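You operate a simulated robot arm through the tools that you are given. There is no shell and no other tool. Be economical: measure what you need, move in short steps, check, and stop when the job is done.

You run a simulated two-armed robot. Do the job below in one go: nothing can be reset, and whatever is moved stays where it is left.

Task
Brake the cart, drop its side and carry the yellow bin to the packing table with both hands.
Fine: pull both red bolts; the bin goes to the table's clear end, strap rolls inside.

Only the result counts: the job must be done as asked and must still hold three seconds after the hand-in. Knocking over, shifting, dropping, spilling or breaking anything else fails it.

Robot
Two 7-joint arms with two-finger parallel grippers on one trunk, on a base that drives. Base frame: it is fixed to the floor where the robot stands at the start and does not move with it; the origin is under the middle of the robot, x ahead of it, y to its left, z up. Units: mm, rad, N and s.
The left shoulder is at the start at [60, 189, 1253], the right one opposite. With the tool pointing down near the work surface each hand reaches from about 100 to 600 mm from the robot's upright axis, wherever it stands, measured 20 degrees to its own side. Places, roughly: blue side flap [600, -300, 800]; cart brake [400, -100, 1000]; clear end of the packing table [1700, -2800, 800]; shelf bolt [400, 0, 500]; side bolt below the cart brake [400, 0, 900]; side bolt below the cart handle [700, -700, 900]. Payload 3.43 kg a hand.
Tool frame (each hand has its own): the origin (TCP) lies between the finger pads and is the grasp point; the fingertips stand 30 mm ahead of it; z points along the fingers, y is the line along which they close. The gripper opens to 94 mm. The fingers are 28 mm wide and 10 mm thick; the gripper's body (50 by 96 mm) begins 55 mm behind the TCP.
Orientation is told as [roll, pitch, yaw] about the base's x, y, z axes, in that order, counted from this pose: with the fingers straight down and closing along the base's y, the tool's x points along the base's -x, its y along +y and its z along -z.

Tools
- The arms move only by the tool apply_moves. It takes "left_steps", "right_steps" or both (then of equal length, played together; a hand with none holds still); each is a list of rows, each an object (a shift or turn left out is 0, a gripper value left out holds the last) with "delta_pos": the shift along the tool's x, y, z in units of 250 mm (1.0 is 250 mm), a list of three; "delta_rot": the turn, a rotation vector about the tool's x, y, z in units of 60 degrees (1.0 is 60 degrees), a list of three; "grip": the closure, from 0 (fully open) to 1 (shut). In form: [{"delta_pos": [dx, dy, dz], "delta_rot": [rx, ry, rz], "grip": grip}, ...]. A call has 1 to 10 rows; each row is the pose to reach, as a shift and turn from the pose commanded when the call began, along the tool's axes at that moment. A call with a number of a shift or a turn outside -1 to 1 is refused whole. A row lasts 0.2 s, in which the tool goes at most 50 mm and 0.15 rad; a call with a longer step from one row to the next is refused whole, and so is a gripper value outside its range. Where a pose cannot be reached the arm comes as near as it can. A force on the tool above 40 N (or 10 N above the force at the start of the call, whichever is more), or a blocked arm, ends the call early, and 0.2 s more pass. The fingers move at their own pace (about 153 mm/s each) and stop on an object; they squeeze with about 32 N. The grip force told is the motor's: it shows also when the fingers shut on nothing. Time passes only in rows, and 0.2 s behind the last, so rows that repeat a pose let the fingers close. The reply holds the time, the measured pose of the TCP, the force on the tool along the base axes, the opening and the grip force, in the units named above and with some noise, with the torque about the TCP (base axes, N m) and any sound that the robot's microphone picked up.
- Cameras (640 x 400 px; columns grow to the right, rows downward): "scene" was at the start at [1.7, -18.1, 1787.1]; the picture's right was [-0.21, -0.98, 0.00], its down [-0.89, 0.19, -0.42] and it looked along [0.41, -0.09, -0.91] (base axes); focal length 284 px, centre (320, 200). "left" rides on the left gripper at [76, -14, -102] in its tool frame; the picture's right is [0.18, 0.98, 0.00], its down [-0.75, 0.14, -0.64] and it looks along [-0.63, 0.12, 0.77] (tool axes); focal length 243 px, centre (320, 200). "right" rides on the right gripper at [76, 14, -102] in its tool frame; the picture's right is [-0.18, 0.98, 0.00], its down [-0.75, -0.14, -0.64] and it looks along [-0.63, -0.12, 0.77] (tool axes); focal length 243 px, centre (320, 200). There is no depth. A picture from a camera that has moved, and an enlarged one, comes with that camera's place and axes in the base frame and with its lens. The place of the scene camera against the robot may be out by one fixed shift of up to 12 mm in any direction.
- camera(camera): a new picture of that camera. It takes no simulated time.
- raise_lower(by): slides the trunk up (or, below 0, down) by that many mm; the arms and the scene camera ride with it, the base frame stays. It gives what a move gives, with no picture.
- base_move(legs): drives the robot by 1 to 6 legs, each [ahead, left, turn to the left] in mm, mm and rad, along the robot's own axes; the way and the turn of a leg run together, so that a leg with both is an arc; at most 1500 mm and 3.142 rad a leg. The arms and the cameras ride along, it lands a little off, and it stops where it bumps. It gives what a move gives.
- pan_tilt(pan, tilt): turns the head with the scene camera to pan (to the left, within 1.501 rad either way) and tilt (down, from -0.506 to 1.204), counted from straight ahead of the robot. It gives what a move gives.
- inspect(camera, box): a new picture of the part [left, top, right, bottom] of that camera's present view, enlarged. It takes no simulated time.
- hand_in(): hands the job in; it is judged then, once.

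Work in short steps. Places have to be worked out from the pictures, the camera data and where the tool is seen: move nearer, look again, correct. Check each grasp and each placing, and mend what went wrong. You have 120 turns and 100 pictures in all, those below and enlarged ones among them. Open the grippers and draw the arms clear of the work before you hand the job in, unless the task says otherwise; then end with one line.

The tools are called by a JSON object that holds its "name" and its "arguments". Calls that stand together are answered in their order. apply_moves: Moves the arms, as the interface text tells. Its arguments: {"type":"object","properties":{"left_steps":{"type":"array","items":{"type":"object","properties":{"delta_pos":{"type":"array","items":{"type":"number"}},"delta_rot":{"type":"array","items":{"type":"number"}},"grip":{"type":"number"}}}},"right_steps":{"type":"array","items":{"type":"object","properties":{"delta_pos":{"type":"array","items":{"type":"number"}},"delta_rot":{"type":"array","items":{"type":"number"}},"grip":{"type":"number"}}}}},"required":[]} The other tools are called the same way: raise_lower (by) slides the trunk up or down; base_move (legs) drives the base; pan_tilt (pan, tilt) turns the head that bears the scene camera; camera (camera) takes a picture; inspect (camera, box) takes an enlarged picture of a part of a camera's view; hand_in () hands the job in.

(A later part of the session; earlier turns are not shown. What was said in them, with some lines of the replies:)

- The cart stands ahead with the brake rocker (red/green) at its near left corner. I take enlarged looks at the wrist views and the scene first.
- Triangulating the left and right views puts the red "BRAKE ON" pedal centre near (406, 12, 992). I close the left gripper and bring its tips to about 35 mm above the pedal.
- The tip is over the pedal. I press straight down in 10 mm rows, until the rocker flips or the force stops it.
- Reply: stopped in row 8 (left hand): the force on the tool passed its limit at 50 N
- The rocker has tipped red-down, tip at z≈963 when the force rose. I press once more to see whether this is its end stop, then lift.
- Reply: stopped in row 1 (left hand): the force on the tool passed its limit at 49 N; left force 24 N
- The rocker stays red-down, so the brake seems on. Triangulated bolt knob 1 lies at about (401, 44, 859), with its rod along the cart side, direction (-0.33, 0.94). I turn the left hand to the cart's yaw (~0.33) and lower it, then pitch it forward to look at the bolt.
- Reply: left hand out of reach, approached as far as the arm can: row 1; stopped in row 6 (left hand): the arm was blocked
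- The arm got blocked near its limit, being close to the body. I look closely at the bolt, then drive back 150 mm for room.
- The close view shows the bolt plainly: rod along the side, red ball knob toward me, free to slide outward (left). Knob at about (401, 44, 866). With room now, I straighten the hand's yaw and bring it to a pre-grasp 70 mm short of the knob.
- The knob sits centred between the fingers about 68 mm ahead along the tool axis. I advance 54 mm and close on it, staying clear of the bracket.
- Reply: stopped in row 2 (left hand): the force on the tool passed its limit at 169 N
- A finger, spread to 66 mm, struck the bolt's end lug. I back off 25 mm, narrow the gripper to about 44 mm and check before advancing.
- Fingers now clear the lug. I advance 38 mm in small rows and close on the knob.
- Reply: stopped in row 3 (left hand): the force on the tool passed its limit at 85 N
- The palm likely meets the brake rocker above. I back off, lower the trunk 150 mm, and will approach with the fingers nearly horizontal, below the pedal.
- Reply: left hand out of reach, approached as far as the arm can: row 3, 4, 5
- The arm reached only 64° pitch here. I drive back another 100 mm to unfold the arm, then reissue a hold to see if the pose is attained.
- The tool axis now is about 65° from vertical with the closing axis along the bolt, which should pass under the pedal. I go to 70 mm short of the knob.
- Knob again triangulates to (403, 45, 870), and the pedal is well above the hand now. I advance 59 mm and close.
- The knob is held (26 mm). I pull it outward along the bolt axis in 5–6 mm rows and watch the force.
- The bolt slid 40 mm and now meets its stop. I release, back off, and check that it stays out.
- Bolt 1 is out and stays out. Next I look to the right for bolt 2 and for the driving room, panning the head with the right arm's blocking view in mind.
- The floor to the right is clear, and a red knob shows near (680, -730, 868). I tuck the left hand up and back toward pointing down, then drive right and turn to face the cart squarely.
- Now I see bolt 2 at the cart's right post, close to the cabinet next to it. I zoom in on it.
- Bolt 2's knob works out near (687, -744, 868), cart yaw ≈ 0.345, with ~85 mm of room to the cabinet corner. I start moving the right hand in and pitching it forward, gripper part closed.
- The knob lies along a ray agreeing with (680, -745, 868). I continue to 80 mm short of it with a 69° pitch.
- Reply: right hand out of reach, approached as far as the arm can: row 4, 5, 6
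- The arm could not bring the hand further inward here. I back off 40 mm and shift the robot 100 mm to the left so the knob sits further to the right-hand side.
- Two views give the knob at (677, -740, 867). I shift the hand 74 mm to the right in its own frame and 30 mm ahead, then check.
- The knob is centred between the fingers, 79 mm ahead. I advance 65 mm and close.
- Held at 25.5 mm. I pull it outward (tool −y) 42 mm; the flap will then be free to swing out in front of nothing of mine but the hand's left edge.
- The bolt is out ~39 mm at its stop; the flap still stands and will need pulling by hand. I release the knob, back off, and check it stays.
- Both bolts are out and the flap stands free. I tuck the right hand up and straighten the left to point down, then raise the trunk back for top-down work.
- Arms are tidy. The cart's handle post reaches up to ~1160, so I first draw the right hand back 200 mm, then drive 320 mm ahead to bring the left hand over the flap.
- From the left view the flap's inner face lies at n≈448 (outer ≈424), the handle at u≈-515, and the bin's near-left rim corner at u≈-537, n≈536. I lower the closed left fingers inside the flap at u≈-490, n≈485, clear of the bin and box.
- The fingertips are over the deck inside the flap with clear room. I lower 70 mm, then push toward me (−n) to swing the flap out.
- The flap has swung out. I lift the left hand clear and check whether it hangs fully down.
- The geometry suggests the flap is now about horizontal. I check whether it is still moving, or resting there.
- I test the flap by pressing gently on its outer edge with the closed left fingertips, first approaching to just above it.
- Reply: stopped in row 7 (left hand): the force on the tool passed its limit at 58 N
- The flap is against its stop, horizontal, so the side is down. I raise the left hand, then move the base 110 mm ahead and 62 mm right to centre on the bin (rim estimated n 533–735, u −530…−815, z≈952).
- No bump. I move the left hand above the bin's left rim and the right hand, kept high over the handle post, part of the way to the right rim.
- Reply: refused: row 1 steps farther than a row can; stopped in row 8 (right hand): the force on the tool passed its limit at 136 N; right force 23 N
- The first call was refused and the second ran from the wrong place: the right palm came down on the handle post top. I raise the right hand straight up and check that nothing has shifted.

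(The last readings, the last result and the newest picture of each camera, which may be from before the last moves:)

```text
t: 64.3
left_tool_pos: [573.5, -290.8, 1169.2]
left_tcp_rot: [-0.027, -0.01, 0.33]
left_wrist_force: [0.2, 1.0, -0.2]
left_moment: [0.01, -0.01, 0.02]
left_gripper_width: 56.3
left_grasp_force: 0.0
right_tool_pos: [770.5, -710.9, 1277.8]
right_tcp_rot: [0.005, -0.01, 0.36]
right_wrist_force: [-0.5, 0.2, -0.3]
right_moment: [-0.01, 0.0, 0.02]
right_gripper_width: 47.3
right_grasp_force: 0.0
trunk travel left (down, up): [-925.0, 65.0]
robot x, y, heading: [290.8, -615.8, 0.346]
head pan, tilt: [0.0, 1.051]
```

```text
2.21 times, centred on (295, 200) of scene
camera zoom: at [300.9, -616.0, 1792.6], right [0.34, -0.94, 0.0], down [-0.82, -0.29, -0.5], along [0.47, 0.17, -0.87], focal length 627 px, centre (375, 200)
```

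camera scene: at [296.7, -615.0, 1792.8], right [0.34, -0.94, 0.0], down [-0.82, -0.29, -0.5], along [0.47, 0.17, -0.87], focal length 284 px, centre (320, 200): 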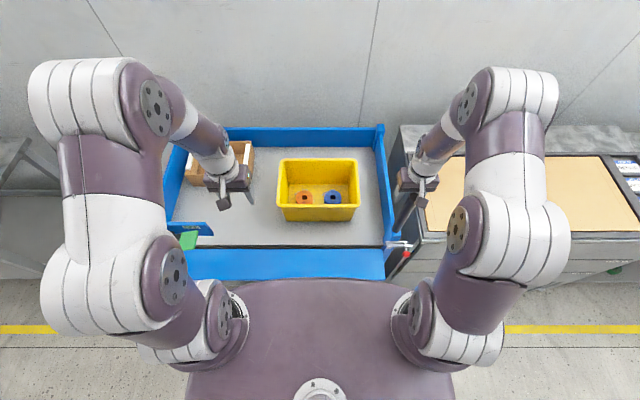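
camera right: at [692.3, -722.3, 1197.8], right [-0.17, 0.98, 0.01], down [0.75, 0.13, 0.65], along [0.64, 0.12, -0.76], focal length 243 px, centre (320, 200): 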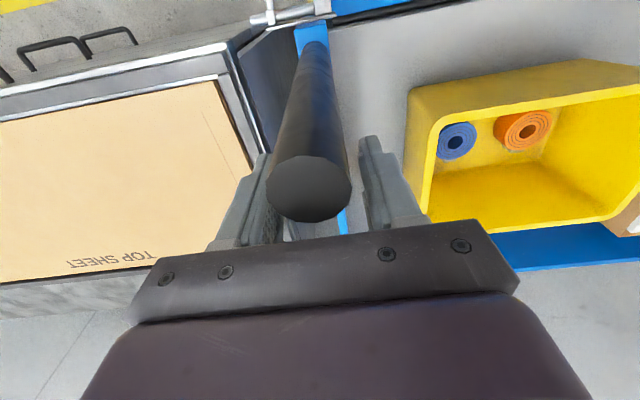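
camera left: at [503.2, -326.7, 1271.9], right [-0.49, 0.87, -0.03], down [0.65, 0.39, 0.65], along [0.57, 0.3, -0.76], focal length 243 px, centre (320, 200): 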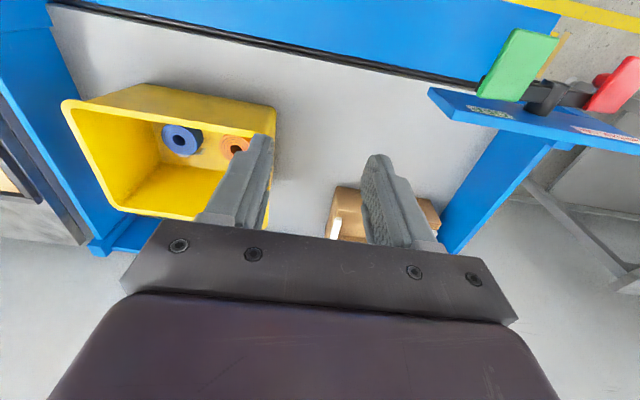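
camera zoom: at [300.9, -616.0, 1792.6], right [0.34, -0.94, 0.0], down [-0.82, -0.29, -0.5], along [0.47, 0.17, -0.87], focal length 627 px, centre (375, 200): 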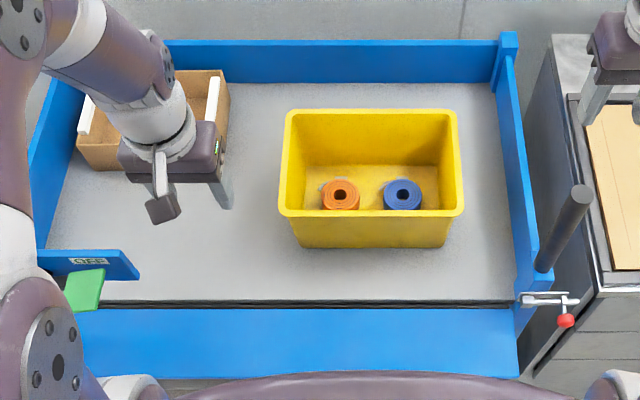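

All is in place: the bin's corner computes to the same spot as before. Now I move both hands over the side rims, the right one staying high.

{"name": "apply_moves", "arguments": {"left_steps": [{"delta_pos": [-0.152, -0.048, 0.08]}, {"delta_pos": [-0.304, -0.096, 0.16]}, {"delta_pos": [-0.456, -0.144, 0.24]}, {"delta_pos": [-0.608, -0.192, 0.32]}, {"delta_pos": [-0.76, -0.24, 0.4]}], "right_steps": [{"delta_pos": [-0.117, 0.092, 0], "grip": 0.4}, {"delta_pos": [-0.234, 0.184, 0], "grip": 0.4}, {"delta_pos": [-0.35, 0.276, 0]}, {"delta_pos": [-0.467, 0.368, 0]}, {"delta_pos": [-0.584, 0.46, 0]}]}}

{"name": "camera", "arguments": {"camera": "left"}}

{"name": "camera", "arguments": {"camera": "right"}}

```text
t: 65.5
left_tool_pos: [778.5, -287.9, 1071.0]
left_tcp_rot: [-0.025, -0.008, 0.333]
left_wrist_force: [0.4, 0.5, 1.1]
left_moment: [0.02, 0.0, 0.0]
left_gripper_width: 56.3
left_grasp_force: 0.0
right_tool_pos: [839.8, -572.4, 1255.1]
right_tcp_rot: [0.006, -0.009, 0.36]
right_wrist_force: [0.2, 0.1, 0.1]
right_moment: [-0.04, 0.01, 0.0]
right_gripper_width: 56.5
right_grasp_force: 0.1
right hand out of reach, approached as far as the arm can: row 4, 5
trunk travel left (down, up): [-925.0, 65.0]
robot x, y, heading: [293.5, -611.1, 0.345]
head pan, tilt: [0.0, 1.051]
```

```text
41 pictures are left
camera left: at [709.8, -324.1, 1173.1], right [-0.49, 0.87, -0.03], down [0.66, 0.39, 0.64], along [0.57, 0.3, -0.76], focal length 243 px, centre (320, 200)
```

left: 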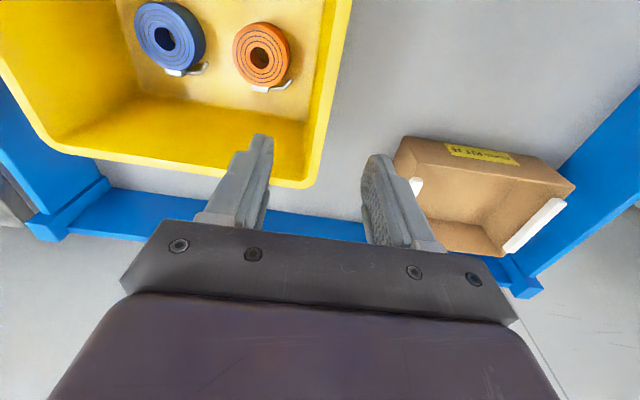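

```text
40 pictures are left
camera right: at [762.7, -588.6, 1354.7], right [-0.17, 0.98, 0.01], down [0.75, 0.13, 0.65], along [0.64, 0.12, -0.76], focal length 243 px, centre (320, 200)
```

right: 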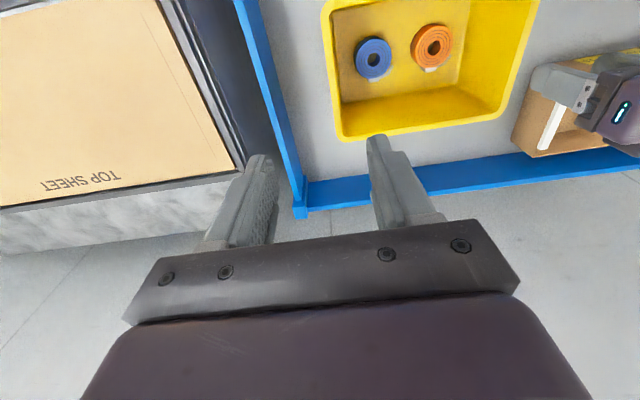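

Left hand is right over the left rim (u≈−535 vs rim −530…−540). The right hand was height-limited; I lower it to z≈1075 and correct it to the right rim (n 630, u −808).

{"name": "apply_moves", "arguments": {"right_steps": [{"delta_pos": [-0.034, 0.015, 0.18]}, {"delta_pos": [-0.068, 0.03, 0.36]}, {"delta_pos": [-0.102, 0.045, 0.54]}, {"delta_pos": [-0.136, 0.06, 0.72]}]}}

{"name": "camera", "arguments": {"camera": "right"}}

{"name": "inspect", "arguments": {"camera": "scene", "box": [200, 100, 440, 260]}}

```text
t: 66.5
left_tool_pos: [778.2, -286.7, 1070.5]
left_tcp_rot: [-0.024, -0.004, 0.331]
left_wrist_force: [0.6, -0.3, -0.3]
left_moment: [0.0, 0.0, -0.01]
left_gripper_width: 56.6
left_grasp_force: 0.0
right_tool_pos: [869.1, -547.0, 1077.1]
right_tcp_rot: [0.008, -0.009, 0.361]
right_wrist_force: [0.0, 0.7, -0.5]
right_moment: [0.01, 0.01, 0.0]
right_gripper_width: 56.4
right_grasp_force: 0.0
trunk travel left (down, up): [-925.0, 65.0]
robot x, y, heading: [293.7, -614.1, 0.343]
head pan, tilt: [0.0, 1.051]
```

```text
39 pictures are left
camera right: at [792.2, -561.8, 1175.9], right [-0.17, 0.98, 0.01], down [0.75, 0.13, 0.65], along [0.64, 0.12, -0.76], focal length 243 px, centre (320, 200)
```

right: 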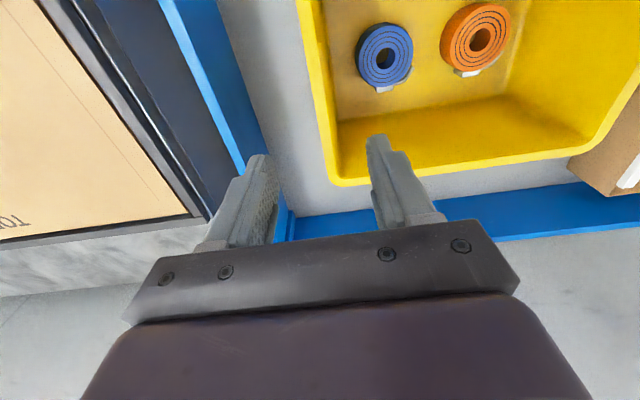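

```text
2.50 times, centred on (320, 180) of scene
camera zoom: at [304.5, -615.4, 1792.7], right [0.34, -0.94, 0.0], down [-0.82, -0.29, -0.5], along [0.47, 0.17, -0.87], focal length 710 px, centre (320, 250)
```

zoom: 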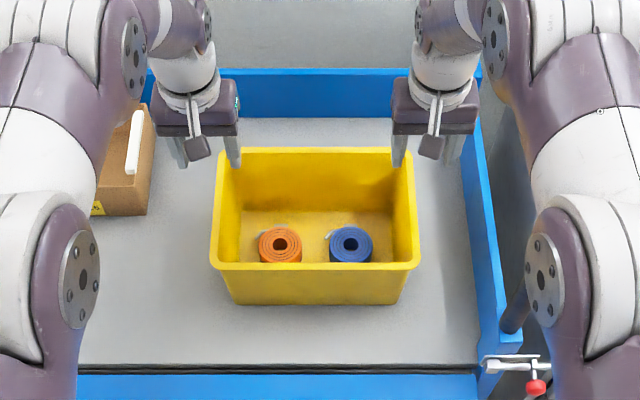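

Both hands straddle the side walls (right rim outer edge u≈−808, hand −809; rail 50 mm beyond the outer finger). I lower both together so the fingers straddle the walls, tips ~45 mm below the rim.

{"name": "apply_moves", "arguments": {"left_steps": [{"delta_pos": [0, -0.012, 0.14]}, {"delta_pos": [0, -0.012, 0.28]}, {"delta_pos": [0, -0.012, 0.42]}, {"delta_pos": [0, -0.012, 0.54]}], "right_steps": [{"delta_pos": [0, 0.028, 0.142]}, {"delta_pos": [0, 0.028, 0.284]}, {"delta_pos": [0, 0.028, 0.426]}, {"delta_pos": [0, 0.028, 0.568]}]}}

{"name": "camera", "arguments": {"camera": "left"}}

{"name": "camera", "arguments": {"camera": "right"}}

```text
t: 67.5
left_tool_pos: [782.4, -292.9, 936.8]
left_tcp_rot: [-0.024, -0.008, 0.332]
left_wrist_force: [-0.1, 0.2, -0.8]
left_moment: [0.01, 0.0, -0.02]
left_gripper_width: 56.6
left_grasp_force: 0.0
right_tool_pos: [868.5, -538.0, 934.9]
right_tcp_rot: [0.005, -0.01, 0.36]
right_wrist_force: [0.0, 0.1, 0.1]
right_moment: [-0.01, 0.06, 0.02]
right_gripper_width: 56.6
right_grasp_force: 0.0
trunk travel left (down, up): [-925.0, 65.0]
robot x, y, heading: [294.1, -615.5, 0.344]
head pan, tilt: [0.0, 1.051]
```

```text
37 pictures are left
camera left: at [714.7, -330.2, 1038.6], right [-0.49, 0.87, -0.03], down [0.66, 0.39, 0.64], along [0.57, 0.3, -0.76], focal length 243 px, centre (320, 200)
```

left: 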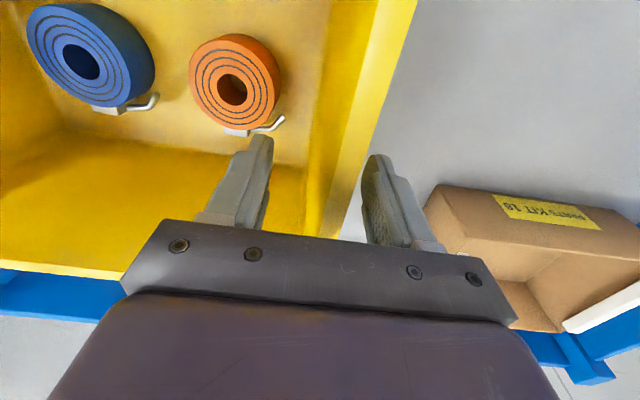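

```text
36 pictures are left
camera right: at [792.0, -553.6, 1035.0], right [-0.17, 0.98, 0.01], down [0.75, 0.13, 0.65], along [0.64, 0.12, -0.76], focal length 243 px, centre (320, 200)
```

right: 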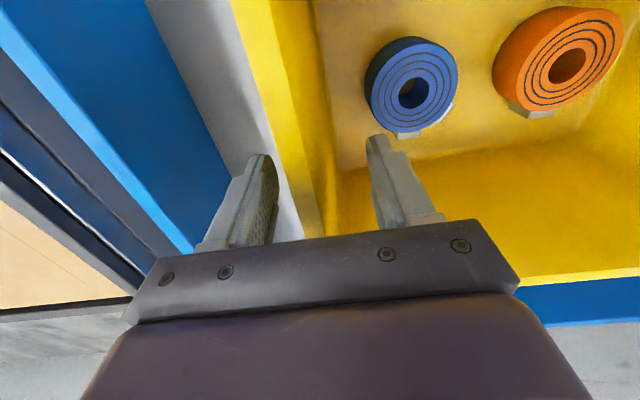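

The walls are between the fingers on both sides. I close both grippers.

{"name": "apply_moves", "arguments": {"left_steps": [{"grip": 1}, {"grip": 1}, {"grip": 1}, {"grip": 1}], "right_steps": [{"grip": 1}, {"grip": 1}, {"grip": 1}, {"grip": 1}]}}

{"name": "camera", "arguments": {"camera": "left"}}

{"name": "camera", "arguments": {"camera": "right"}}

```text
t: 68.2
left_tool_pos: [780.7, -289.9, 936.6]
left_tcp_rot: [-0.023, -0.006, 0.336]
left_wrist_force: [0.3, 0.2, 0.9]
left_moment: [-0.38, -0.47, 0.49]
left_gripper_width: 7.9
left_grasp_force: 32.6
right_tool_pos: [868.5, -542.7, 934.9]
right_tcp_rot: [0.004, -0.008, 0.356]
right_wrist_force: [-1.6, -0.7, -0.6]
right_moment: [0.61, -0.02, -0.51]
right_gripper_width: 8.1
right_grasp_force: 31.8
trunk travel left (down, up): [-925.0, 65.0]
robot x, y, heading: [293.5, -614.1, 0.337]
head pan, tilt: [0.0, 1.051]
stopped in row 3 (left hand): the force on the tool passed its limit at 42 N (the readings are from after the stop); the commanded pose is now the measured one
```

```text
35 pictures are left
camera left: at [712.4, -328.2, 1038.9], right [-0.5, 0.87, -0.02], down [0.66, 0.39, 0.64], along [0.57, 0.3, -0.76], focal length 243 px, centre (320, 200)
```

left: 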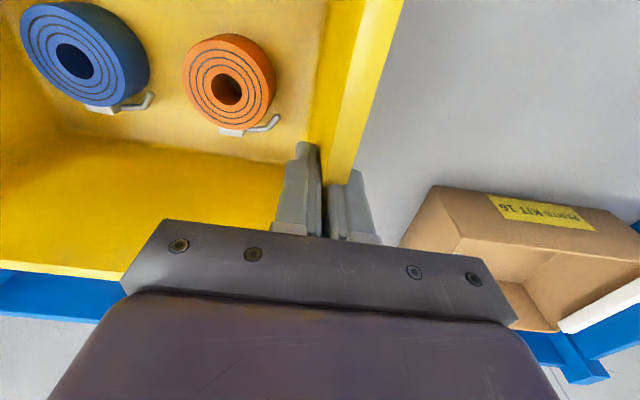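

```text
34 pictures are left
camera right: at [791.3, -556.4, 1035.4], right [-0.17, 0.99, 0.0], down [0.75, 0.13, 0.65], along [0.64, 0.11, -0.76], focal length 243 px, centre (320, 200)
```

right: 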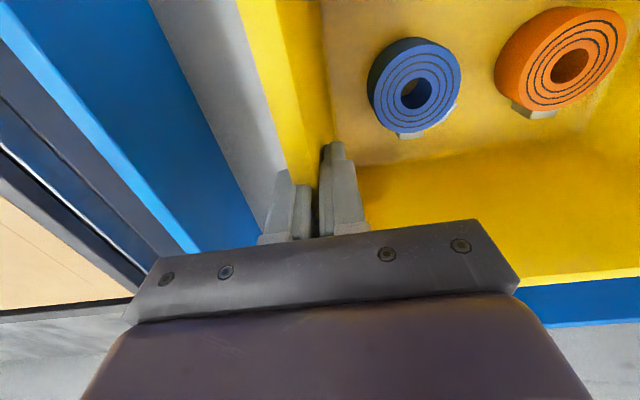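

Both grips hold ~8 mm walls. I lift evenly with the trunk, first 20 mm, and read the forces.

{"name": "raise_lower", "arguments": {"by": 20}}

{"name": "inspect", "arguments": {"camera": "scene", "box": [200, 100, 440, 260]}}

```text
t: 68.9
left_tool_pos: [782.0, -290.0, 955.5]
left_tcp_rot: [-0.022, -0.007, 0.336]
left_wrist_force: [-0.7, 0.5, -3.2]
left_moment: [-0.45, -0.28, 0.51]
left_gripper_width: 7.4
left_grasp_force: 31.7
right_tool_pos: [868.0, -541.7, 955.1]
right_tcp_rot: [0.004, -0.008, 0.359]
right_wrist_force: [0.2, -1.3, -3.4]
right_moment: [0.52, 0.21, -0.52]
right_gripper_width: 8.0
right_grasp_force: 31.7
trunk travel left (down, up): [-945.0, 45.0]
robot x, y, heading: [291.0, -613.4, 0.341]
head pan, tilt: [0.0, 1.051]
```

```text
2.50 times, centred on (320, 180) of scene
camera zoom: at [302.9, -616.0, 1812.6], right [0.34, -0.94, 0.0], down [-0.82, -0.29, -0.5], along [0.47, 0.17, -0.87], focal length 710 px, centre (320, 250)
```

zoom: 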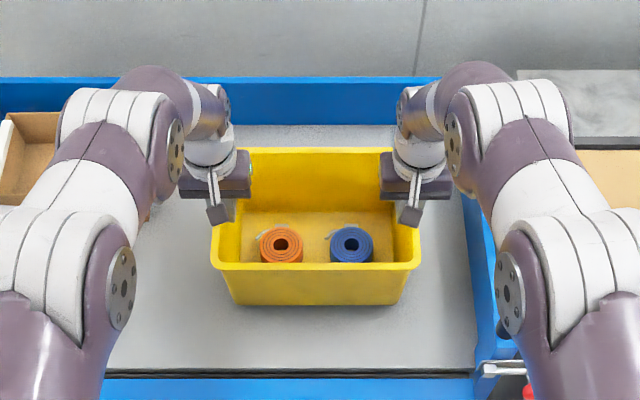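

The bin is up (≈3.3 N per hand, so it's light) and level. I raise the trunk the remaining travel, then ease left 50 mm away from the handle post and back out 250 mm.

{"name": "raise_lower", "arguments": {"by": 44}}

{"name": "base_move", "arguments": {"legs": [[0, 50, 0], [-250, 0, 0]]}}

{"name": "camera", "arguments": {"camera": "scene"}}

```text
t: 69.7
left_tool_pos: [781.8, -290.4, 999.4]
left_tcp_rot: [-0.022, -0.006, 0.334]
left_wrist_force: [-1.5, 3.2, -3.9]
left_moment: [-0.54, -0.14, 0.48]
left_gripper_width: 7.4
left_grasp_force: 32.1
right_tool_pos: [870.0, -542.0, 998.0]
right_tcp_rot: [0.003, -0.007, 0.356]
right_wrist_force: [1.6, -3.1, -3.3]
right_moment: [0.57, 0.12, -0.58]
right_gripper_width: 7.7
right_grasp_force: 32.0
trunk travel left (down, up): [-989.0, 1.0]
robot x, y, heading: [295.4, -611.2, 0.344]
head pan, tilt: [0.0, 1.051]
```

```text
t: 72.1
left_tool_pos: [529.8, -328.3, 998.3]
left_tcp_rot: [-0.024, -0.005, 0.335]
left_wrist_force: [-2.7, 5.6, -3.9]
left_moment: [-0.48, -0.28, 0.51]
left_gripper_width: 8.0
left_grasp_force: 31.7
right_tool_pos: [618.7, -579.3, 998.3]
right_tcp_rot: [0.002, -0.007, 0.357]
right_wrist_force: [2.5, -5.9, -2.9]
right_moment: [0.48, 0.2, -0.58]
right_gripper_width: 8.1
right_grasp_force: 32.2
trunk travel left (down, up): [-989.0, 1.0]
robot x, y, heading: [41.0, -649.9, 0.337]
head pan, tilt: [0.0, 1.051]
```

```text
32 pictures are left
camera scene: at [53.2, -652.1, 1856.6], right [0.34, -0.94, 0.0], down [-0.82, -0.29, -0.49], along [0.47, 0.17, -0.87], focal length 284 px, centre (320, 200)
```

scene: 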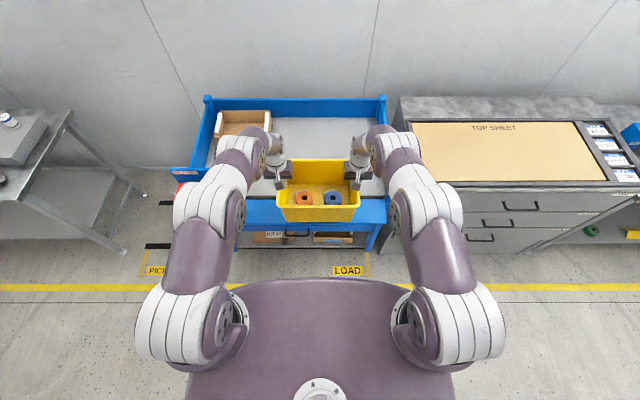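

Bin carried level, rolls inside. I back out another 350 mm and turn the head right to see the packing table.

{"name": "base_move", "arguments": {"legs": [[-350, 0, 0]]}}

{"name": "pan_tilt", "arguments": {"pan": -0.9, "tilt": 0.5}}

{"name": "camera", "arguments": {"camera": "scene"}}

```text
t: 74.3
left_tool_pos: [205.3, -447.2, 998.0]
left_tcp_rot: [-0.022, -0.005, 0.33]
left_wrist_force: [0.0, -0.5, -2.8]
left_moment: [-0.52, -0.13, 0.49]
left_gripper_width: 7.6
left_grasp_force: 31.8
right_tool_pos: [292.0, -698.9, 998.5]
right_tcp_rot: [0.002, -0.007, 0.353]
right_wrist_force: [-0.8, 0.4, -3.6]
right_moment: [0.52, 0.08, -0.56]
right_gripper_width: 8.0
right_grasp_force: 31.6
trunk travel left (down, up): [-989.0, 1.0]
robot x, y, heading: [-285.7, -770.2, 0.341]
head pan, tilt: [0.0, 1.051]
```

```text
t: 75.5
left_tool_pos: [203.1, -447.0, 998.3]
left_tcp_rot: [-0.023, -0.007, 0.33]
left_wrist_force: [0.5, -1.5, -2.5]
left_moment: [-0.46, -0.18, 0.55]
left_gripper_width: 7.7
left_grasp_force: 32.5
right_tool_pos: [291.3, -698.8, 999.2]
right_tcp_rot: [0.004, -0.007, 0.352]
right_wrist_force: [-0.9, 1.4, -3.1]
right_moment: [0.48, 0.17, -0.54]
right_gripper_width: 8.3
right_grasp_force: 31.6
trunk travel left (down, up): [-989.0, 1.0]
robot x, y, heading: [-286.9, -769.6, 0.338]
head pan, tilt: [-0.901, 0.499]
```

```text
31 pictures are left
camera scene: at [-260.4, -840.7, 1901.1], right [-0.53, -0.85, 0.0], down [-0.41, 0.25, -0.88], along [0.74, -0.47, -0.48], focal length 284 px, centre (320, 200)
```

scene: 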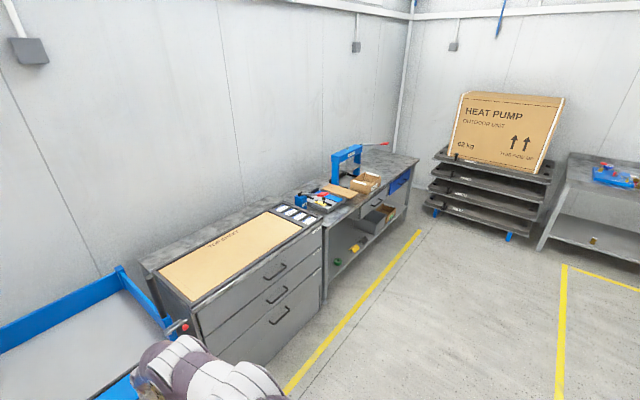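

The packing table is the bench beyond the cabinet, with the blue press; its far end looks clear. I zoom in.

{"name": "inspect", "arguments": {"camera": "scene", "box": [270, 120, 440, 280]}}

```text
2.50 times, centred on (355, 200) of scene
camera zoom: at [-260.4, -840.7, 1901.1], right [-0.53, -0.85, 0.0], down [-0.41, 0.25, -0.88], along [0.74, -0.47, -0.48], focal length 710 px, centre (232, 200)
```

zoom: 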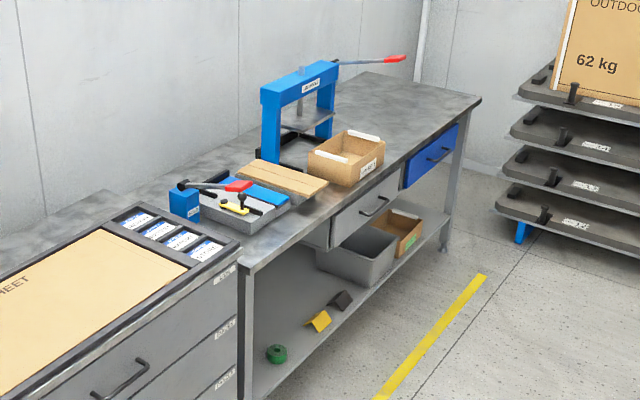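

The table's near edge runs along n≈445 from u≈−2017 to −3763, top near z≈790; boxes and press fill its left part up to about u≈−2950. I drive 2650 mm to the right in two legs, still 900+ mm from anything on the floor.

{"name": "base_move", "arguments": {"legs": [[0, -1350, 0], [0, -1300, 0]]}}

{"name": "pan_tilt", "arguments": {"pan": 0.25, "tilt": 0.6}}

{"name": "camera", "arguments": {"camera": "scene"}}

```text
t: 88.4
left_tool_pos: [1152.7, -2872.5, 999.2]
left_tcp_rot: [-0.022, -0.007, 0.39]
left_wrist_force: [-0.6, -1.3, -3.5]
left_moment: [-0.48, -0.22, 0.51]
left_gripper_width: 7.6
left_grasp_force: 32.2
right_tool_pos: [1254.9, -3118.1, 1000.4]
right_tcp_rot: [0.001, -0.008, 0.413]
right_wrist_force: [-0.5, 2.3, -2.9]
right_moment: [0.48, 0.17, -0.51]
right_gripper_width: 8.1
right_grasp_force: 32.0
trunk travel left (down, up): [-989.0, 1.0]
robot x, y, heading: [682.8, -3221.0, 0.395]
head pan, tilt: [-0.901, 0.499]
```

```text
t: 89.7
left_tool_pos: [1153.9, -2873.0, 999.4]
left_tcp_rot: [-0.023, -0.007, 0.391]
left_wrist_force: [0.5, -2.8, -4.0]
left_moment: [-0.47, -0.16, 0.52]
left_gripper_width: 7.6
left_grasp_force: 32.4
right_tool_pos: [1254.2, -3117.9, 999.8]
right_tcp_rot: [0.003, -0.009, 0.413]
right_wrist_force: [-0.3, 1.4, -4.0]
right_moment: [0.5, 0.13, -0.52]
right_gripper_width: 7.9
right_grasp_force: 31.8
trunk travel left (down, up): [-989.0, 1.0]
robot x, y, heading: [683.8, -3220.9, 0.396]
head pan, tilt: [0.25, 0.6]
```

```text
29 pictures are left
camera scene: at [703.1, -3196.6, 1892.1], right [0.6, -0.8, 0.0], down [-0.45, -0.34, -0.82], along [0.66, 0.5, -0.57], focal length 284 px, centre (320, 200)
```

scene: 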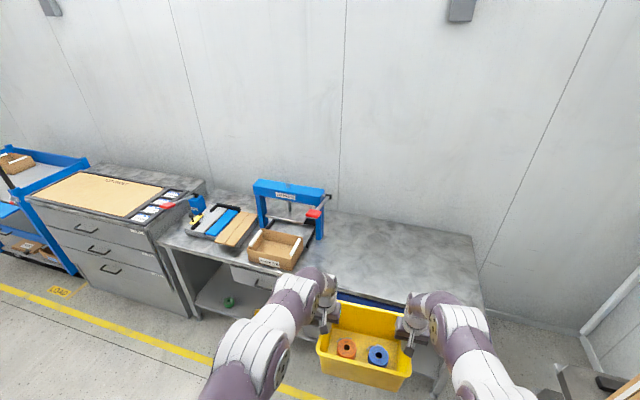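

The lever of the press ends near (1428, −2611, 1170), i.e. u≈−2941; the table's right end is u≈−3710, its top z≈800–810. I aim the bin centre at u≈−3300, n≈640. First I correct heading and lateral offset and advance 250 mm.

{"name": "base_move", "arguments": {"legs": [[0, -20, -0.05]]}}

{"name": "base_move", "arguments": {"legs": [[250, 0, 0]]}}

{"name": "pan_tilt", "arguments": {"pan": 0.0, "tilt": 0.8}}

{"name": "camera", "arguments": {"camera": "scene"}}

{"name": "camera", "arguments": {"camera": "left"}}

```text
t: 90.5
left_tool_pos: [1173.8, -2908.7, 999.5]
left_tcp_rot: [-0.028, -0.005, 0.343]
left_wrist_force: [0.3, -2.0, -3.9]
left_moment: [-0.52, -0.25, 0.47]
left_gripper_width: 7.9
left_grasp_force: 31.7
right_tool_pos: [1264.3, -3160.7, 999.4]
right_tcp_rot: [-0.001, -0.009, 0.366]
right_wrist_force: [-1.0, 3.1, -4.2]
right_moment: [0.41, 0.17, -0.55]
right_gripper_width: 7.9
right_grasp_force: 32.4
trunk travel left (down, up): [-989.0, 1.0]
robot x, y, heading: [692.9, -3239.3, 0.35]
head pan, tilt: [0.25, 0.6]
```

```text
t: 92.4
left_tool_pos: [1407.6, -2829.9, 1000.5]
left_tcp_rot: [-0.022, -0.007, 0.342]
left_wrist_force: [0.7, -2.8, -3.4]
left_moment: [-0.49, -0.2, 0.49]
left_gripper_width: 7.6
left_grasp_force: 32.5
right_tool_pos: [1498.5, -3080.5, 999.6]
right_tcp_rot: [0.002, -0.009, 0.362]
right_wrist_force: [-0.3, 1.5, -4.3]
right_moment: [0.5, 0.11, -0.58]
right_gripper_width: 8.2
right_grasp_force: 31.7
trunk travel left (down, up): [-989.0, 1.0]
robot x, y, heading: [922.5, -3154.5, 0.351]
head pan, tilt: [0.25, 0.6]
```

```text
t: 93.1
left_tool_pos: [1409.7, -2829.3, 999.1]
left_tcp_rot: [-0.022, -0.006, 0.341]
left_wrist_force: [0.0, -1.9, -4.3]
left_moment: [-0.47, -0.23, 0.53]
left_gripper_width: 7.8
left_grasp_force: 31.8
right_tool_pos: [1498.6, -3078.6, 999.1]
right_tcp_rot: [0.005, -0.006, 0.363]
right_wrist_force: [-0.3, 2.8, -3.3]
right_moment: [0.47, 0.2, -0.5]
right_gripper_width: 7.9
right_grasp_force: 31.9
trunk travel left (down, up): [-989.0, 1.0]
robot x, y, heading: [920.3, -3153.3, 0.348]
head pan, tilt: [0.0, 0.799]
```

```text
28 pictures are left
camera scene: at [948.9, -3152.2, 1875.2], right [0.34, -0.94, 0.0], down [-0.67, -0.25, -0.7], along [0.65, 0.24, -0.72], focal length 284 px, centre (320, 200)
```

scene: 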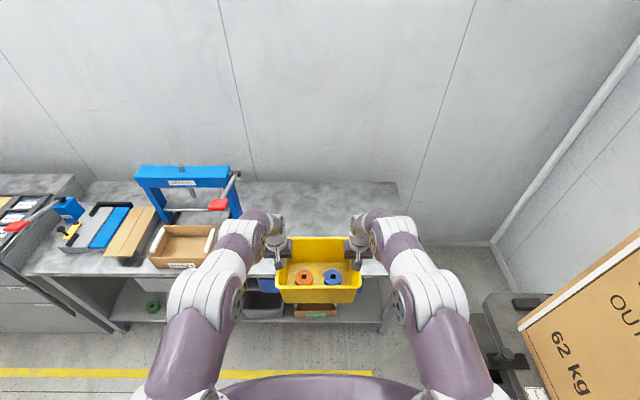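

```text
27 pictures are left
camera left: at [1342.4, -2866.6, 1101.8], right [-0.5, 0.86, -0.02], down [0.65, 0.4, 0.64], along [0.56, 0.31, -0.77], focal length 243 px, centre (320, 200)
```

left: 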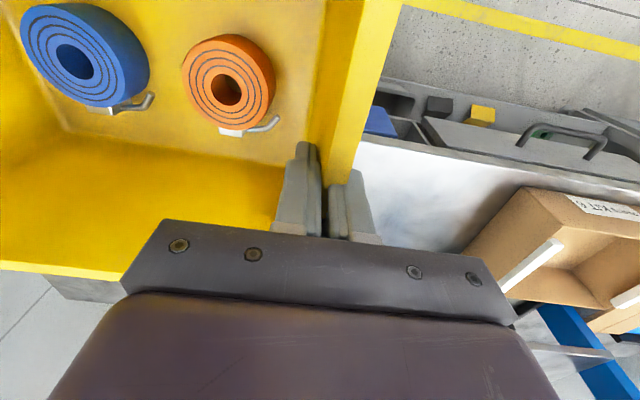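

Clear: box right edge u≈−2820, table end u≈−3709, hands at −3140/−3405. I advance 285 mm with a 25 mm shift right.

{"name": "base_move", "arguments": {"legs": [[285, -25, 0]]}}

{"name": "camera", "arguments": {"camera": "scene"}}

{"name": "camera", "arguments": {"camera": "right"}}

```text
t: 95.1
left_tool_pos: [1682.1, -2755.1, 1000.3]
left_tcp_rot: [-0.023, -0.005, 0.343]
left_wrist_force: [-0.4, -1.9, -3.3]
left_moment: [-0.5, -0.17, 0.5]
left_gripper_width: 7.6
left_grasp_force: 31.9
right_tool_pos: [1772.5, -3004.9, 1000.6]
right_tcp_rot: [0.004, -0.009, 0.365]
right_wrist_force: [-1.4, 2.5, -3.6]
right_moment: [0.47, 0.11, -0.53]
right_gripper_width: 7.9
right_grasp_force: 32.0
trunk travel left (down, up): [-989.0, 1.0]
robot x, y, heading: [1199.2, -3080.5, 0.354]
head pan, tilt: [0.0, 0.799]
```

```text
26 pictures are left
camera scene: at [1219.8, -3079.2, 1875.3], right [0.34, -0.94, 0.0], down [-0.67, -0.25, -0.7], along [0.65, 0.24, -0.72], focal length 284 px, centre (320, 200)
```

scene: 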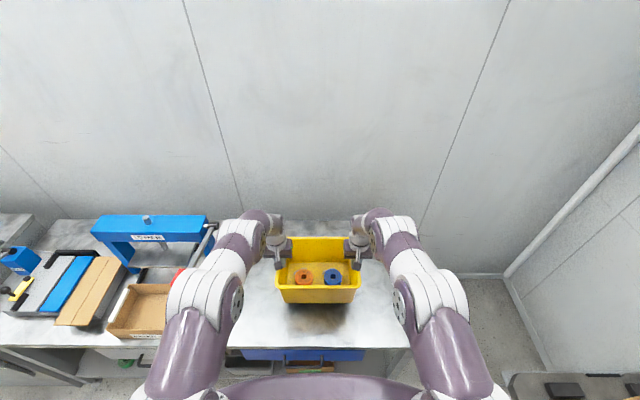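

```text
25 pictures are left
camera right: at [1695.5, -3020.2, 1099.6], right [-0.18, 0.98, 0.0], down [0.75, 0.13, 0.65], along [0.64, 0.12, -0.76], focal length 243 px, centre (320, 200)
```

right: 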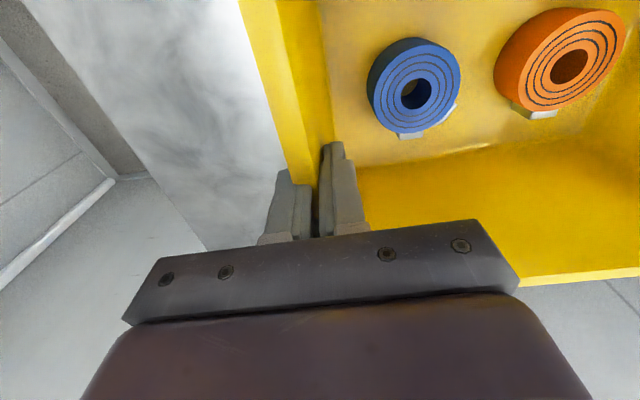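

The bin is over the clear end at about (1727, −2880), with room all round. I lower with the trunk: first 35 mm, then smaller steps watching the vertical force.

{"name": "raise_lower", "arguments": {"by": -35}}

{"name": "raise_lower", "arguments": {"by": -10}}

{"name": "inspect", "arguments": {"camera": "scene", "box": [220, 200, 420, 360]}}

```text
t: 95.9
left_tool_pos: [1683.9, -2753.5, 963.4]
left_tcp_rot: [-0.024, -0.005, 0.343]
left_wrist_force: [1.6, -2.5, -3.6]
left_moment: [-0.41, -0.26, 0.51]
left_gripper_width: 7.7
left_grasp_force: 32.1
right_tool_pos: [1774.2, -3005.7, 963.4]
right_tcp_rot: [0.005, -0.007, 0.365]
right_wrist_force: [-1.1, 1.9, -3.7]
right_moment: [0.5, 0.21, -0.52]
right_gripper_width: 8.1
right_grasp_force: 32.3
trunk travel left (down, up): [-954.0, 36.0]
robot x, y, heading: [1198.5, -3075.7, 0.353]
head pan, tilt: [0.0, 0.799]
```

```text
t: 96.5
left_tool_pos: [1684.2, -2754.2, 954.1]
left_tcp_rot: [-0.024, -0.004, 0.343]
left_wrist_force: [0.1, -1.6, -2.9]
left_moment: [-0.48, -0.17, 0.5]
left_gripper_width: 7.6
left_grasp_force: 32.2
right_tool_pos: [1772.6, -3005.8, 954.1]
right_tcp_rot: [0.004, -0.007, 0.363]
right_wrist_force: [0.2, 2.2, -3.8]
right_moment: [0.53, 0.12, -0.52]
right_gripper_width: 8.3
right_grasp_force: 31.7
trunk travel left (down, up): [-944.0, 46.0]
robot x, y, heading: [1199.3, -3083.7, 0.351]
head pan, tilt: [0.0, 0.799]
```

```text
2.50 times, centred on (320, 280) of scene
camera zoom: at [1223.0, -3078.3, 1830.1], right [0.34, -0.94, 0.0], down [-0.67, -0.25, -0.7], along [0.65, 0.24, -0.72], focal length 710 px, centre (320, 0)
```

zoom: 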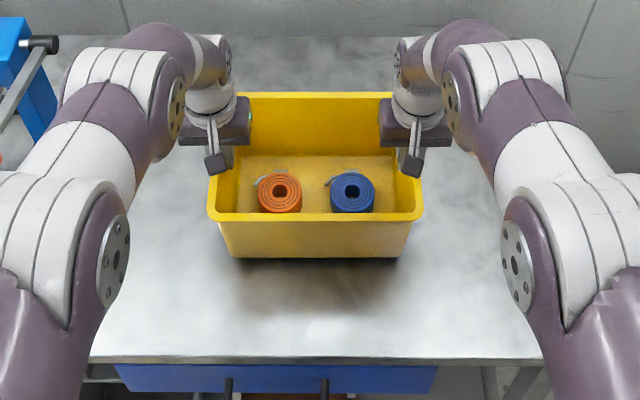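

Still carried freely. I continue in 8 mm steps until the load comes off the hands.

{"name": "raise_lower", "arguments": {"by": -8}}

{"name": "raise_lower", "arguments": {"by": -6}}

```text
t: 97.0
left_tool_pos: [1683.9, -2754.2, 945.3]
left_tcp_rot: [-0.024, -0.004, 0.342]
left_wrist_force: [0.4, -2.2, -3.2]
left_moment: [-0.47, -0.14, 0.51]
left_gripper_width: 7.7
left_grasp_force: 32.0
right_tool_pos: [1774.0, -3004.3, 946.5]
right_tcp_rot: [0.004, -0.007, 0.366]
right_wrist_force: [-0.5, 2.1, -4.1]
right_moment: [0.48, 0.12, -0.53]
right_gripper_width: 8.0
right_grasp_force: 32.0
trunk travel left (down, up): [-936.0, 54.0]
robot x, y, heading: [1198.2, -3083.0, 0.352]
head pan, tilt: [0.0, 0.799]
```

```text
t: 97.6
left_tool_pos: [1683.8, -2754.1, 939.5]
left_tcp_rot: [-0.022, -0.005, 0.343]
left_wrist_force: [0.3, -1.9, -4.1]
left_moment: [-0.49, -0.17, 0.5]
left_gripper_width: 7.8
left_grasp_force: 31.8
right_tool_pos: [1773.5, -3005.1, 941.1]
right_tcp_rot: [0.005, -0.007, 0.367]
right_wrist_force: [-0.4, 2.9, -3.6]
right_moment: [0.54, 0.11, -0.5]
right_gripper_width: 8.1
right_grasp_force: 32.1
trunk travel left (down, up): [-930.0, 60.0]
robot x, y, heading: [1202.9, -3079.8, 0.348]
head pan, tilt: [0.0, 0.799]
```

Still hanging at z≈940. I keep going down in 5 mm steps.

{"name": "raise_lower", "arguments": {"by": -5}}

{"name": "raise_lower", "arguments": {"by": -5}}

{"name": "inspect", "arguments": {"camera": "scene", "box": [220, 200, 420, 360]}}

```text
t: 98.1
left_tool_pos: [1684.5, -2754.5, 936.3]
left_tcp_rot: [-0.021, -0.007, 0.343]
left_wrist_force: [0.3, -1.5, 4.7]
left_moment: [-0.75, 0.5, 0.43]
left_gripper_width: 7.7
left_grasp_force: 32.2
right_tool_pos: [1773.1, -3005.3, 935.7]
right_tcp_rot: [0.003, -0.009, 0.364]
right_wrist_force: [-0.4, 0.9, 2.0]
right_moment: [0.26, 0.76, -0.52]
right_gripper_width: 7.7
right_grasp_force: 32.1
trunk travel left (down, up): [-925.0, 65.0]
robot x, y, heading: [1198.1, -3082.9, 0.354]
head pan, tilt: [0.0, 0.799]
```

```text
t: 98.7
left_tool_pos: [1683.9, -2753.9, 936.2]
left_tcp_rot: [-0.022, -0.017, 0.345]
left_wrist_force: [4.1, 3.7, 24.9]
left_moment: [-0.49, -0.2, 0.47]
left_gripper_width: 7.7
left_grasp_force: 32.1
right_tool_pos: [1773.2, -3005.1, 936.5]
right_tcp_rot: [0.003, -0.019, 0.365]
right_wrist_force: [6.3, -0.7, 24.9]
right_moment: [0.52, 0.16, -0.5]
right_gripper_width: 8.1
right_grasp_force: 32.3
trunk travel left (down, up): [-920.0, 70.0]
robot x, y, heading: [1198.6, -3083.3, 0.35]
head pan, tilt: [0.0, 0.799]
```

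```text
2.50 times, centred on (320, 280) of scene
camera zoom: at [1215.6, -3081.2, 1807.0], right [0.34, -0.94, 0.0], down [-0.67, -0.25, -0.7], along [0.66, 0.24, -0.71], focal length 710 px, centre (320, 0)
```

zoom: 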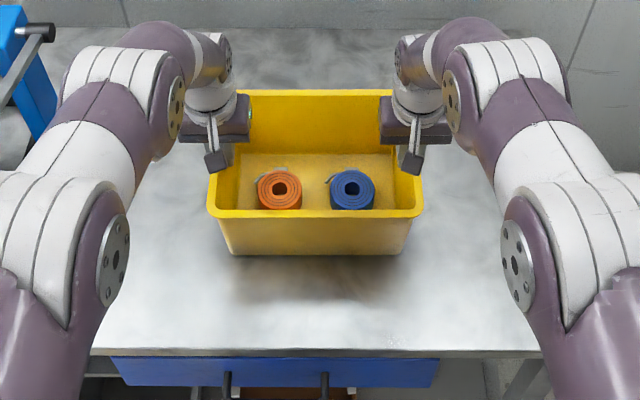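

The bin stands on the table (25 N up on each hand). I relieve the push by 4 mm and open both grippers part way.

{"name": "raise_lower", "arguments": {"by": 4}}

{"name": "apply_moves", "arguments": {"left_steps": [{"grip": 0.75}, {"grip": 0.5}, {"grip": 0.4}, {"grip": 0.4}], "right_steps": [{"grip": 0.75}, {"grip": 0.5}, {"grip": 0.4}, {"grip": 0.4}]}}

{"name": "camera", "arguments": {"camera": "left"}}

{"name": "camera", "arguments": {"camera": "right"}}

```text
t: 99.2
left_tool_pos: [1683.2, -2754.8, 935.2]
left_tcp_rot: [-0.024, -0.008, 0.344]
left_wrist_force: [6.1, 3.2, 16.2]
left_moment: [-0.29, -0.71, 0.54]
left_gripper_width: 7.6
left_grasp_force: 32.1
right_tool_pos: [1771.2, -3005.2, 935.6]
right_tcp_rot: [0.004, -0.011, 0.366]
right_wrist_force: [5.5, 0.7, 15.1]
right_moment: [0.64, -0.3, -0.55]
right_gripper_width: 7.9
right_grasp_force: 32.6
trunk travel left (down, up): [-924.0, 66.0]
robot x, y, heading: [1199.3, -3079.4, 0.354]
head pan, tilt: [0.0, 0.799]
```

```text
t: 100.2
left_tool_pos: [1682.5, -2754.9, 933.7]
left_tcp_rot: [-0.023, -0.006, 0.344]
left_wrist_force: [-0.5, -0.7, -0.4]
left_moment: [-0.01, 0.0, 0.01]
left_gripper_width: 56.5
left_grasp_force: 0.1
right_tool_pos: [1773.2, -3005.2, 934.8]
right_tcp_rot: [0.004, -0.008, 0.364]
right_wrist_force: [0.3, -0.5, -0.1]
right_moment: [0.01, 0.0, -0.02]
right_gripper_width: 56.4
right_grasp_force: 0.1
trunk travel left (down, up): [-924.0, 66.0]
robot x, y, heading: [1200.3, -3082.5, 0.354]
head pan, tilt: [0.0, 0.799]
```

```text
22 pictures are left
camera left: at [1615.4, -2792.4, 1037.4], right [-0.5, 0.86, -0.02], down [0.65, 0.4, 0.64], along [0.56, 0.31, -0.77], focal length 243 px, centre (320, 200)
```

left: 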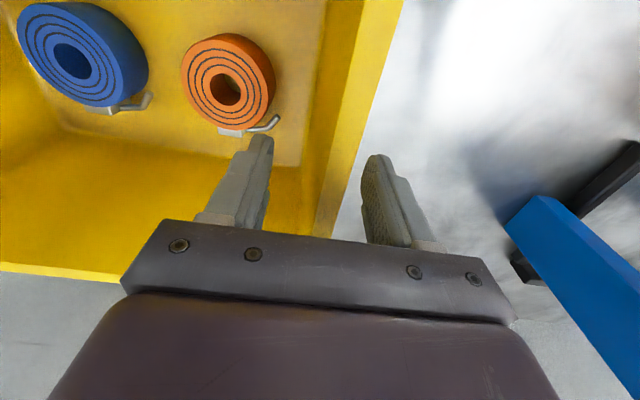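

```text
21 pictures are left
camera right: at [1696.2, -3020.0, 1034.1], right [-0.18, 0.98, 0.0], down [0.75, 0.13, 0.65], along [0.64, 0.12, -0.76], focal length 243 px, centre (320, 200)
```

right: 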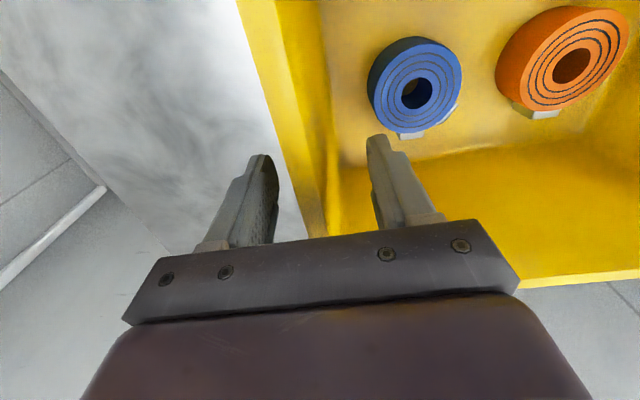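

Both fingers are clear of the walls. I lift both hands straight up 150 mm, then back the robot out.

{"name": "apply_moves", "arguments": {"left_steps": [{"delta_pos": [0, 0, -0.12]}, {"delta_pos": [0, 0, -0.26]}, {"delta_pos": [0, 0, -0.4]}, {"delta_pos": [0, 0, -0.54]}, {"delta_pos": [0, 0, -0.64]}], "right_steps": [{"delta_pos": [0, 0, -0.12]}, {"delta_pos": [0, 0, -0.26]}, {"delta_pos": [0, 0, -0.4]}, {"delta_pos": [0, 0, -0.54]}, {"delta_pos": [0, 0, -0.64]}]}}

{"name": "camera", "arguments": {"camera": "scene"}}

```text
t: 101.4
left_tool_pos: [1679.5, -2753.0, 1093.7]
left_tcp_rot: [-0.022, -0.005, 0.343]
left_wrist_force: [-0.2, 0.0, 0.2]
left_moment: [-0.01, 0.0, 0.03]
left_gripper_width: 56.3
left_grasp_force: 0.1
right_tool_pos: [1771.7, -3006.5, 1096.9]
right_tcp_rot: [0.004, -0.009, 0.365]
right_wrist_force: [0.1, -0.3, 0.2]
right_moment: [0.0, -0.01, -0.02]
right_gripper_width: 56.2
right_grasp_force: 0.0
trunk travel left (down, up): [-924.0, 66.0]
robot x, y, heading: [1197.2, -3080.9, 0.355]
head pan, tilt: [0.0, 0.799]
```

```text
20 pictures are left
camera scene: at [1219.7, -3079.4, 1810.1], right [0.34, -0.94, 0.0], down [-0.67, -0.25, -0.7], along [0.65, 0.24, -0.72], focal length 284 px, centre (320, 200)
```

scene: 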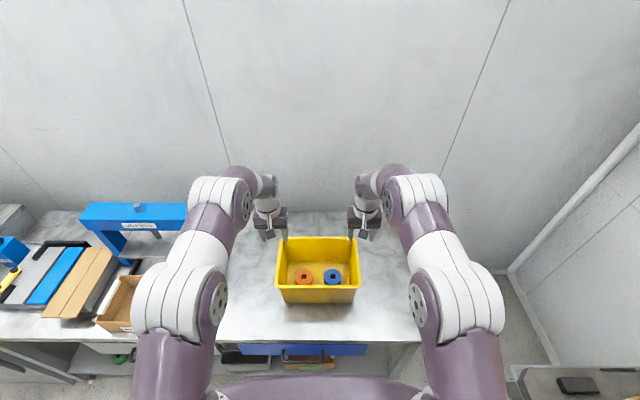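

The bin stands level with both rolls inside. Hands are above it; I back out 450 mm straight and look again.

{"name": "base_move", "arguments": {"legs": [[-450, 0, 0]]}}

{"name": "pan_tilt", "arguments": {"pan": 0.3, "tilt": 0.6}}

{"name": "camera", "arguments": {"camera": "scene"}}

```text
t: 104.1
left_tool_pos: [1267.0, -2902.6, 1092.7]
left_tcp_rot: [-0.024, -0.007, 0.344]
left_wrist_force: [0.8, 0.1, 0.4]
left_moment: [-0.01, 0.02, -0.03]
left_gripper_width: 56.3
left_grasp_force: 0.1
right_tool_pos: [1358.9, -3157.8, 1097.5]
right_tcp_rot: [0.004, -0.006, 0.368]
right_wrist_force: [-0.2, 0.6, -0.4]
right_moment: [-0.01, -0.02, -0.01]
right_gripper_width: 56.5
right_grasp_force: 0.2
trunk travel left (down, up): [-924.0, 66.0]
robot x, y, heading: [780.3, -3235.8, 0.351]
head pan, tilt: [0.0, 0.799]
```

```text
t: 104.9
left_tool_pos: [1266.1, -2902.2, 1092.4]
left_tcp_rot: [-0.022, -0.006, 0.346]
left_wrist_force: [0.8, -0.6, 0.9]
left_moment: [0.0, -0.01, -0.01]
left_gripper_width: 56.2
left_grasp_force: 0.0
right_tool_pos: [1356.9, -3158.7, 1097.4]
right_tcp_rot: [0.003, -0.009, 0.368]
right_wrist_force: [-0.5, 0.4, -1.3]
right_moment: [-0.03, -0.01, 0.03]
right_gripper_width: 56.2
right_grasp_force: 0.0
trunk travel left (down, up): [-924.0, 66.0]
robot x, y, heading: [788.4, -3231.9, 0.35]
head pan, tilt: [0.3, 0.6]
```

```text
19 pictures are left
camera scene: at [800.4, -3206.2, 1827.1], right [0.61, -0.79, 0.0], down [-0.45, -0.34, -0.82], along [0.65, 0.5, -0.57], focal length 284 px, centre (320, 200)
```

scene: 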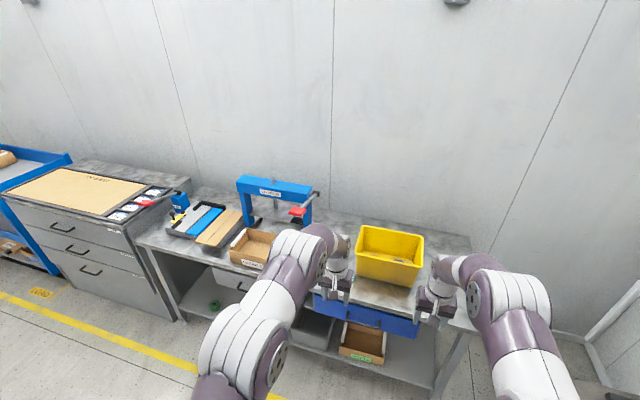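

The bin is in the table's clear end, everything else stands. I open the grippers fully and look back at the cart to verify brake, bolts and flap.

{"name": "apply_moves", "arguments": {"left_steps": [{"grip": 0}, {"grip": 0}], "right_steps": [{"grip": 0}, {"grip": 0}]}}

{"name": "pan_tilt", "arguments": {"pan": 1.0, "tilt": 0.4}}

{"name": "inspect", "arguments": {"camera": "scene", "box": [160, 120, 400, 270]}}

```text
t: 105.5
left_tool_pos: [1266.5, -2903.3, 1092.5]
left_tcp_rot: [-0.022, -0.007, 0.346]
left_wrist_force: [-0.3, 0.1, -0.6]
left_moment: [-0.02, 0.01, -0.01]
left_gripper_width: 94.1
left_grasp_force: 0.2
right_tool_pos: [1357.1, -3158.3, 1096.3]
right_tcp_rot: [0.003, -0.009, 0.366]
right_wrist_force: [0.0, 0.6, -0.7]
right_moment: [-0.01, 0.0, -0.04]
right_gripper_width: 93.9
right_grasp_force: 0.0
trunk travel left (down, up): [-924.0, 66.0]
robot x, y, heading: [783.8, -3232.0, 0.356]
head pan, tilt: [0.3, 0.6]
```

```text
t: 106.6
left_tool_pos: [1265.1, -2904.8, 1091.8]
left_tcp_rot: [-0.023, -0.005, 0.346]
left_wrist_force: [-0.1, 0.2, 0.1]
left_moment: [-0.05, -0.01, 0.06]
left_gripper_width: 93.8
left_grasp_force: 0.0
right_tool_pos: [1357.2, -3158.3, 1096.7]
right_tcp_rot: [0.005, -0.01, 0.368]
right_wrist_force: [-1.0, -0.8, 0.3]
right_moment: [0.01, 0.01, -0.02]
right_gripper_width: 93.9
right_grasp_force: 0.2
trunk travel left (down, up): [-924.0, 66.0]
robot x, y, heading: [784.2, -3236.5, 0.357]
head pan, tilt: [1.0, 0.4]
```

```text
2.67 times, centred on (280, 195) of scene
camera zoom: at [751.1, -3169.2, 1845.3], right [0.98, -0.22, 0.0], down [-0.08, -0.38, -0.92], along [0.2, 0.9, -0.39], focal length 758 px, centre (427, 213)
```

zoom: 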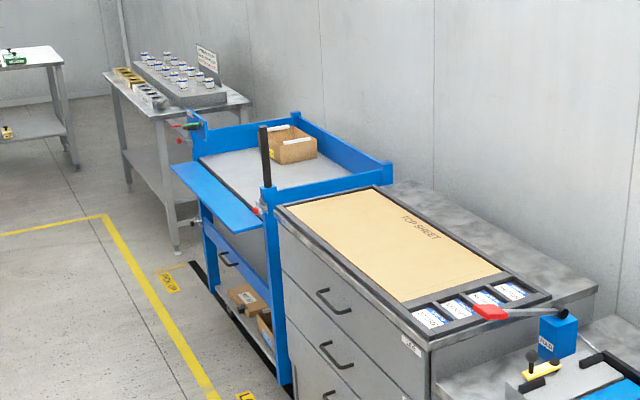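

The flap is open and the cart unmoved. One closer look at the brake rocker and bolts.

{"name": "inspect", "arguments": {"camera": "scene", "box": [210, 150, 290, 205]}}

```text
7.27 times, centred on (250, 178) of scene
camera zoom: at [751.1, -3169.2, 1845.3], right [0.98, -0.22, 0.0], down [-0.08, -0.38, -0.92], along [0.2, 0.9, -0.39], focal length 2067 px, centre (829, 364)
```

zoom: 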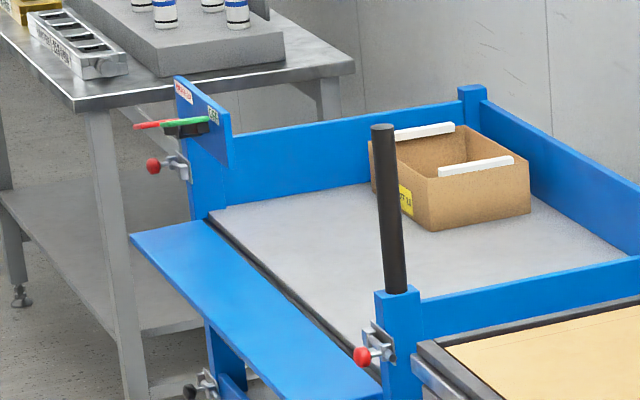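

Checks done: the brake is red-down, both bolts are out, the flap is open at its stop, and the bin is on the table's clear end with both rolls inside. Hands are open and clear, so I hand in.

{"name": "hand_in", "arguments": {}}

```text
The job is handed in.
```

I set the cart brake, pulled both red bolts, dropped the cart's side, and carried the yellow bin with both hands to the packing table's clear end, with both strap rolls still inside. I've handed the job in, but the reply gave no result. On the way, my right hand came down on the top of the cart's handle post, but nothing shifted in the pictures I took afterwards.
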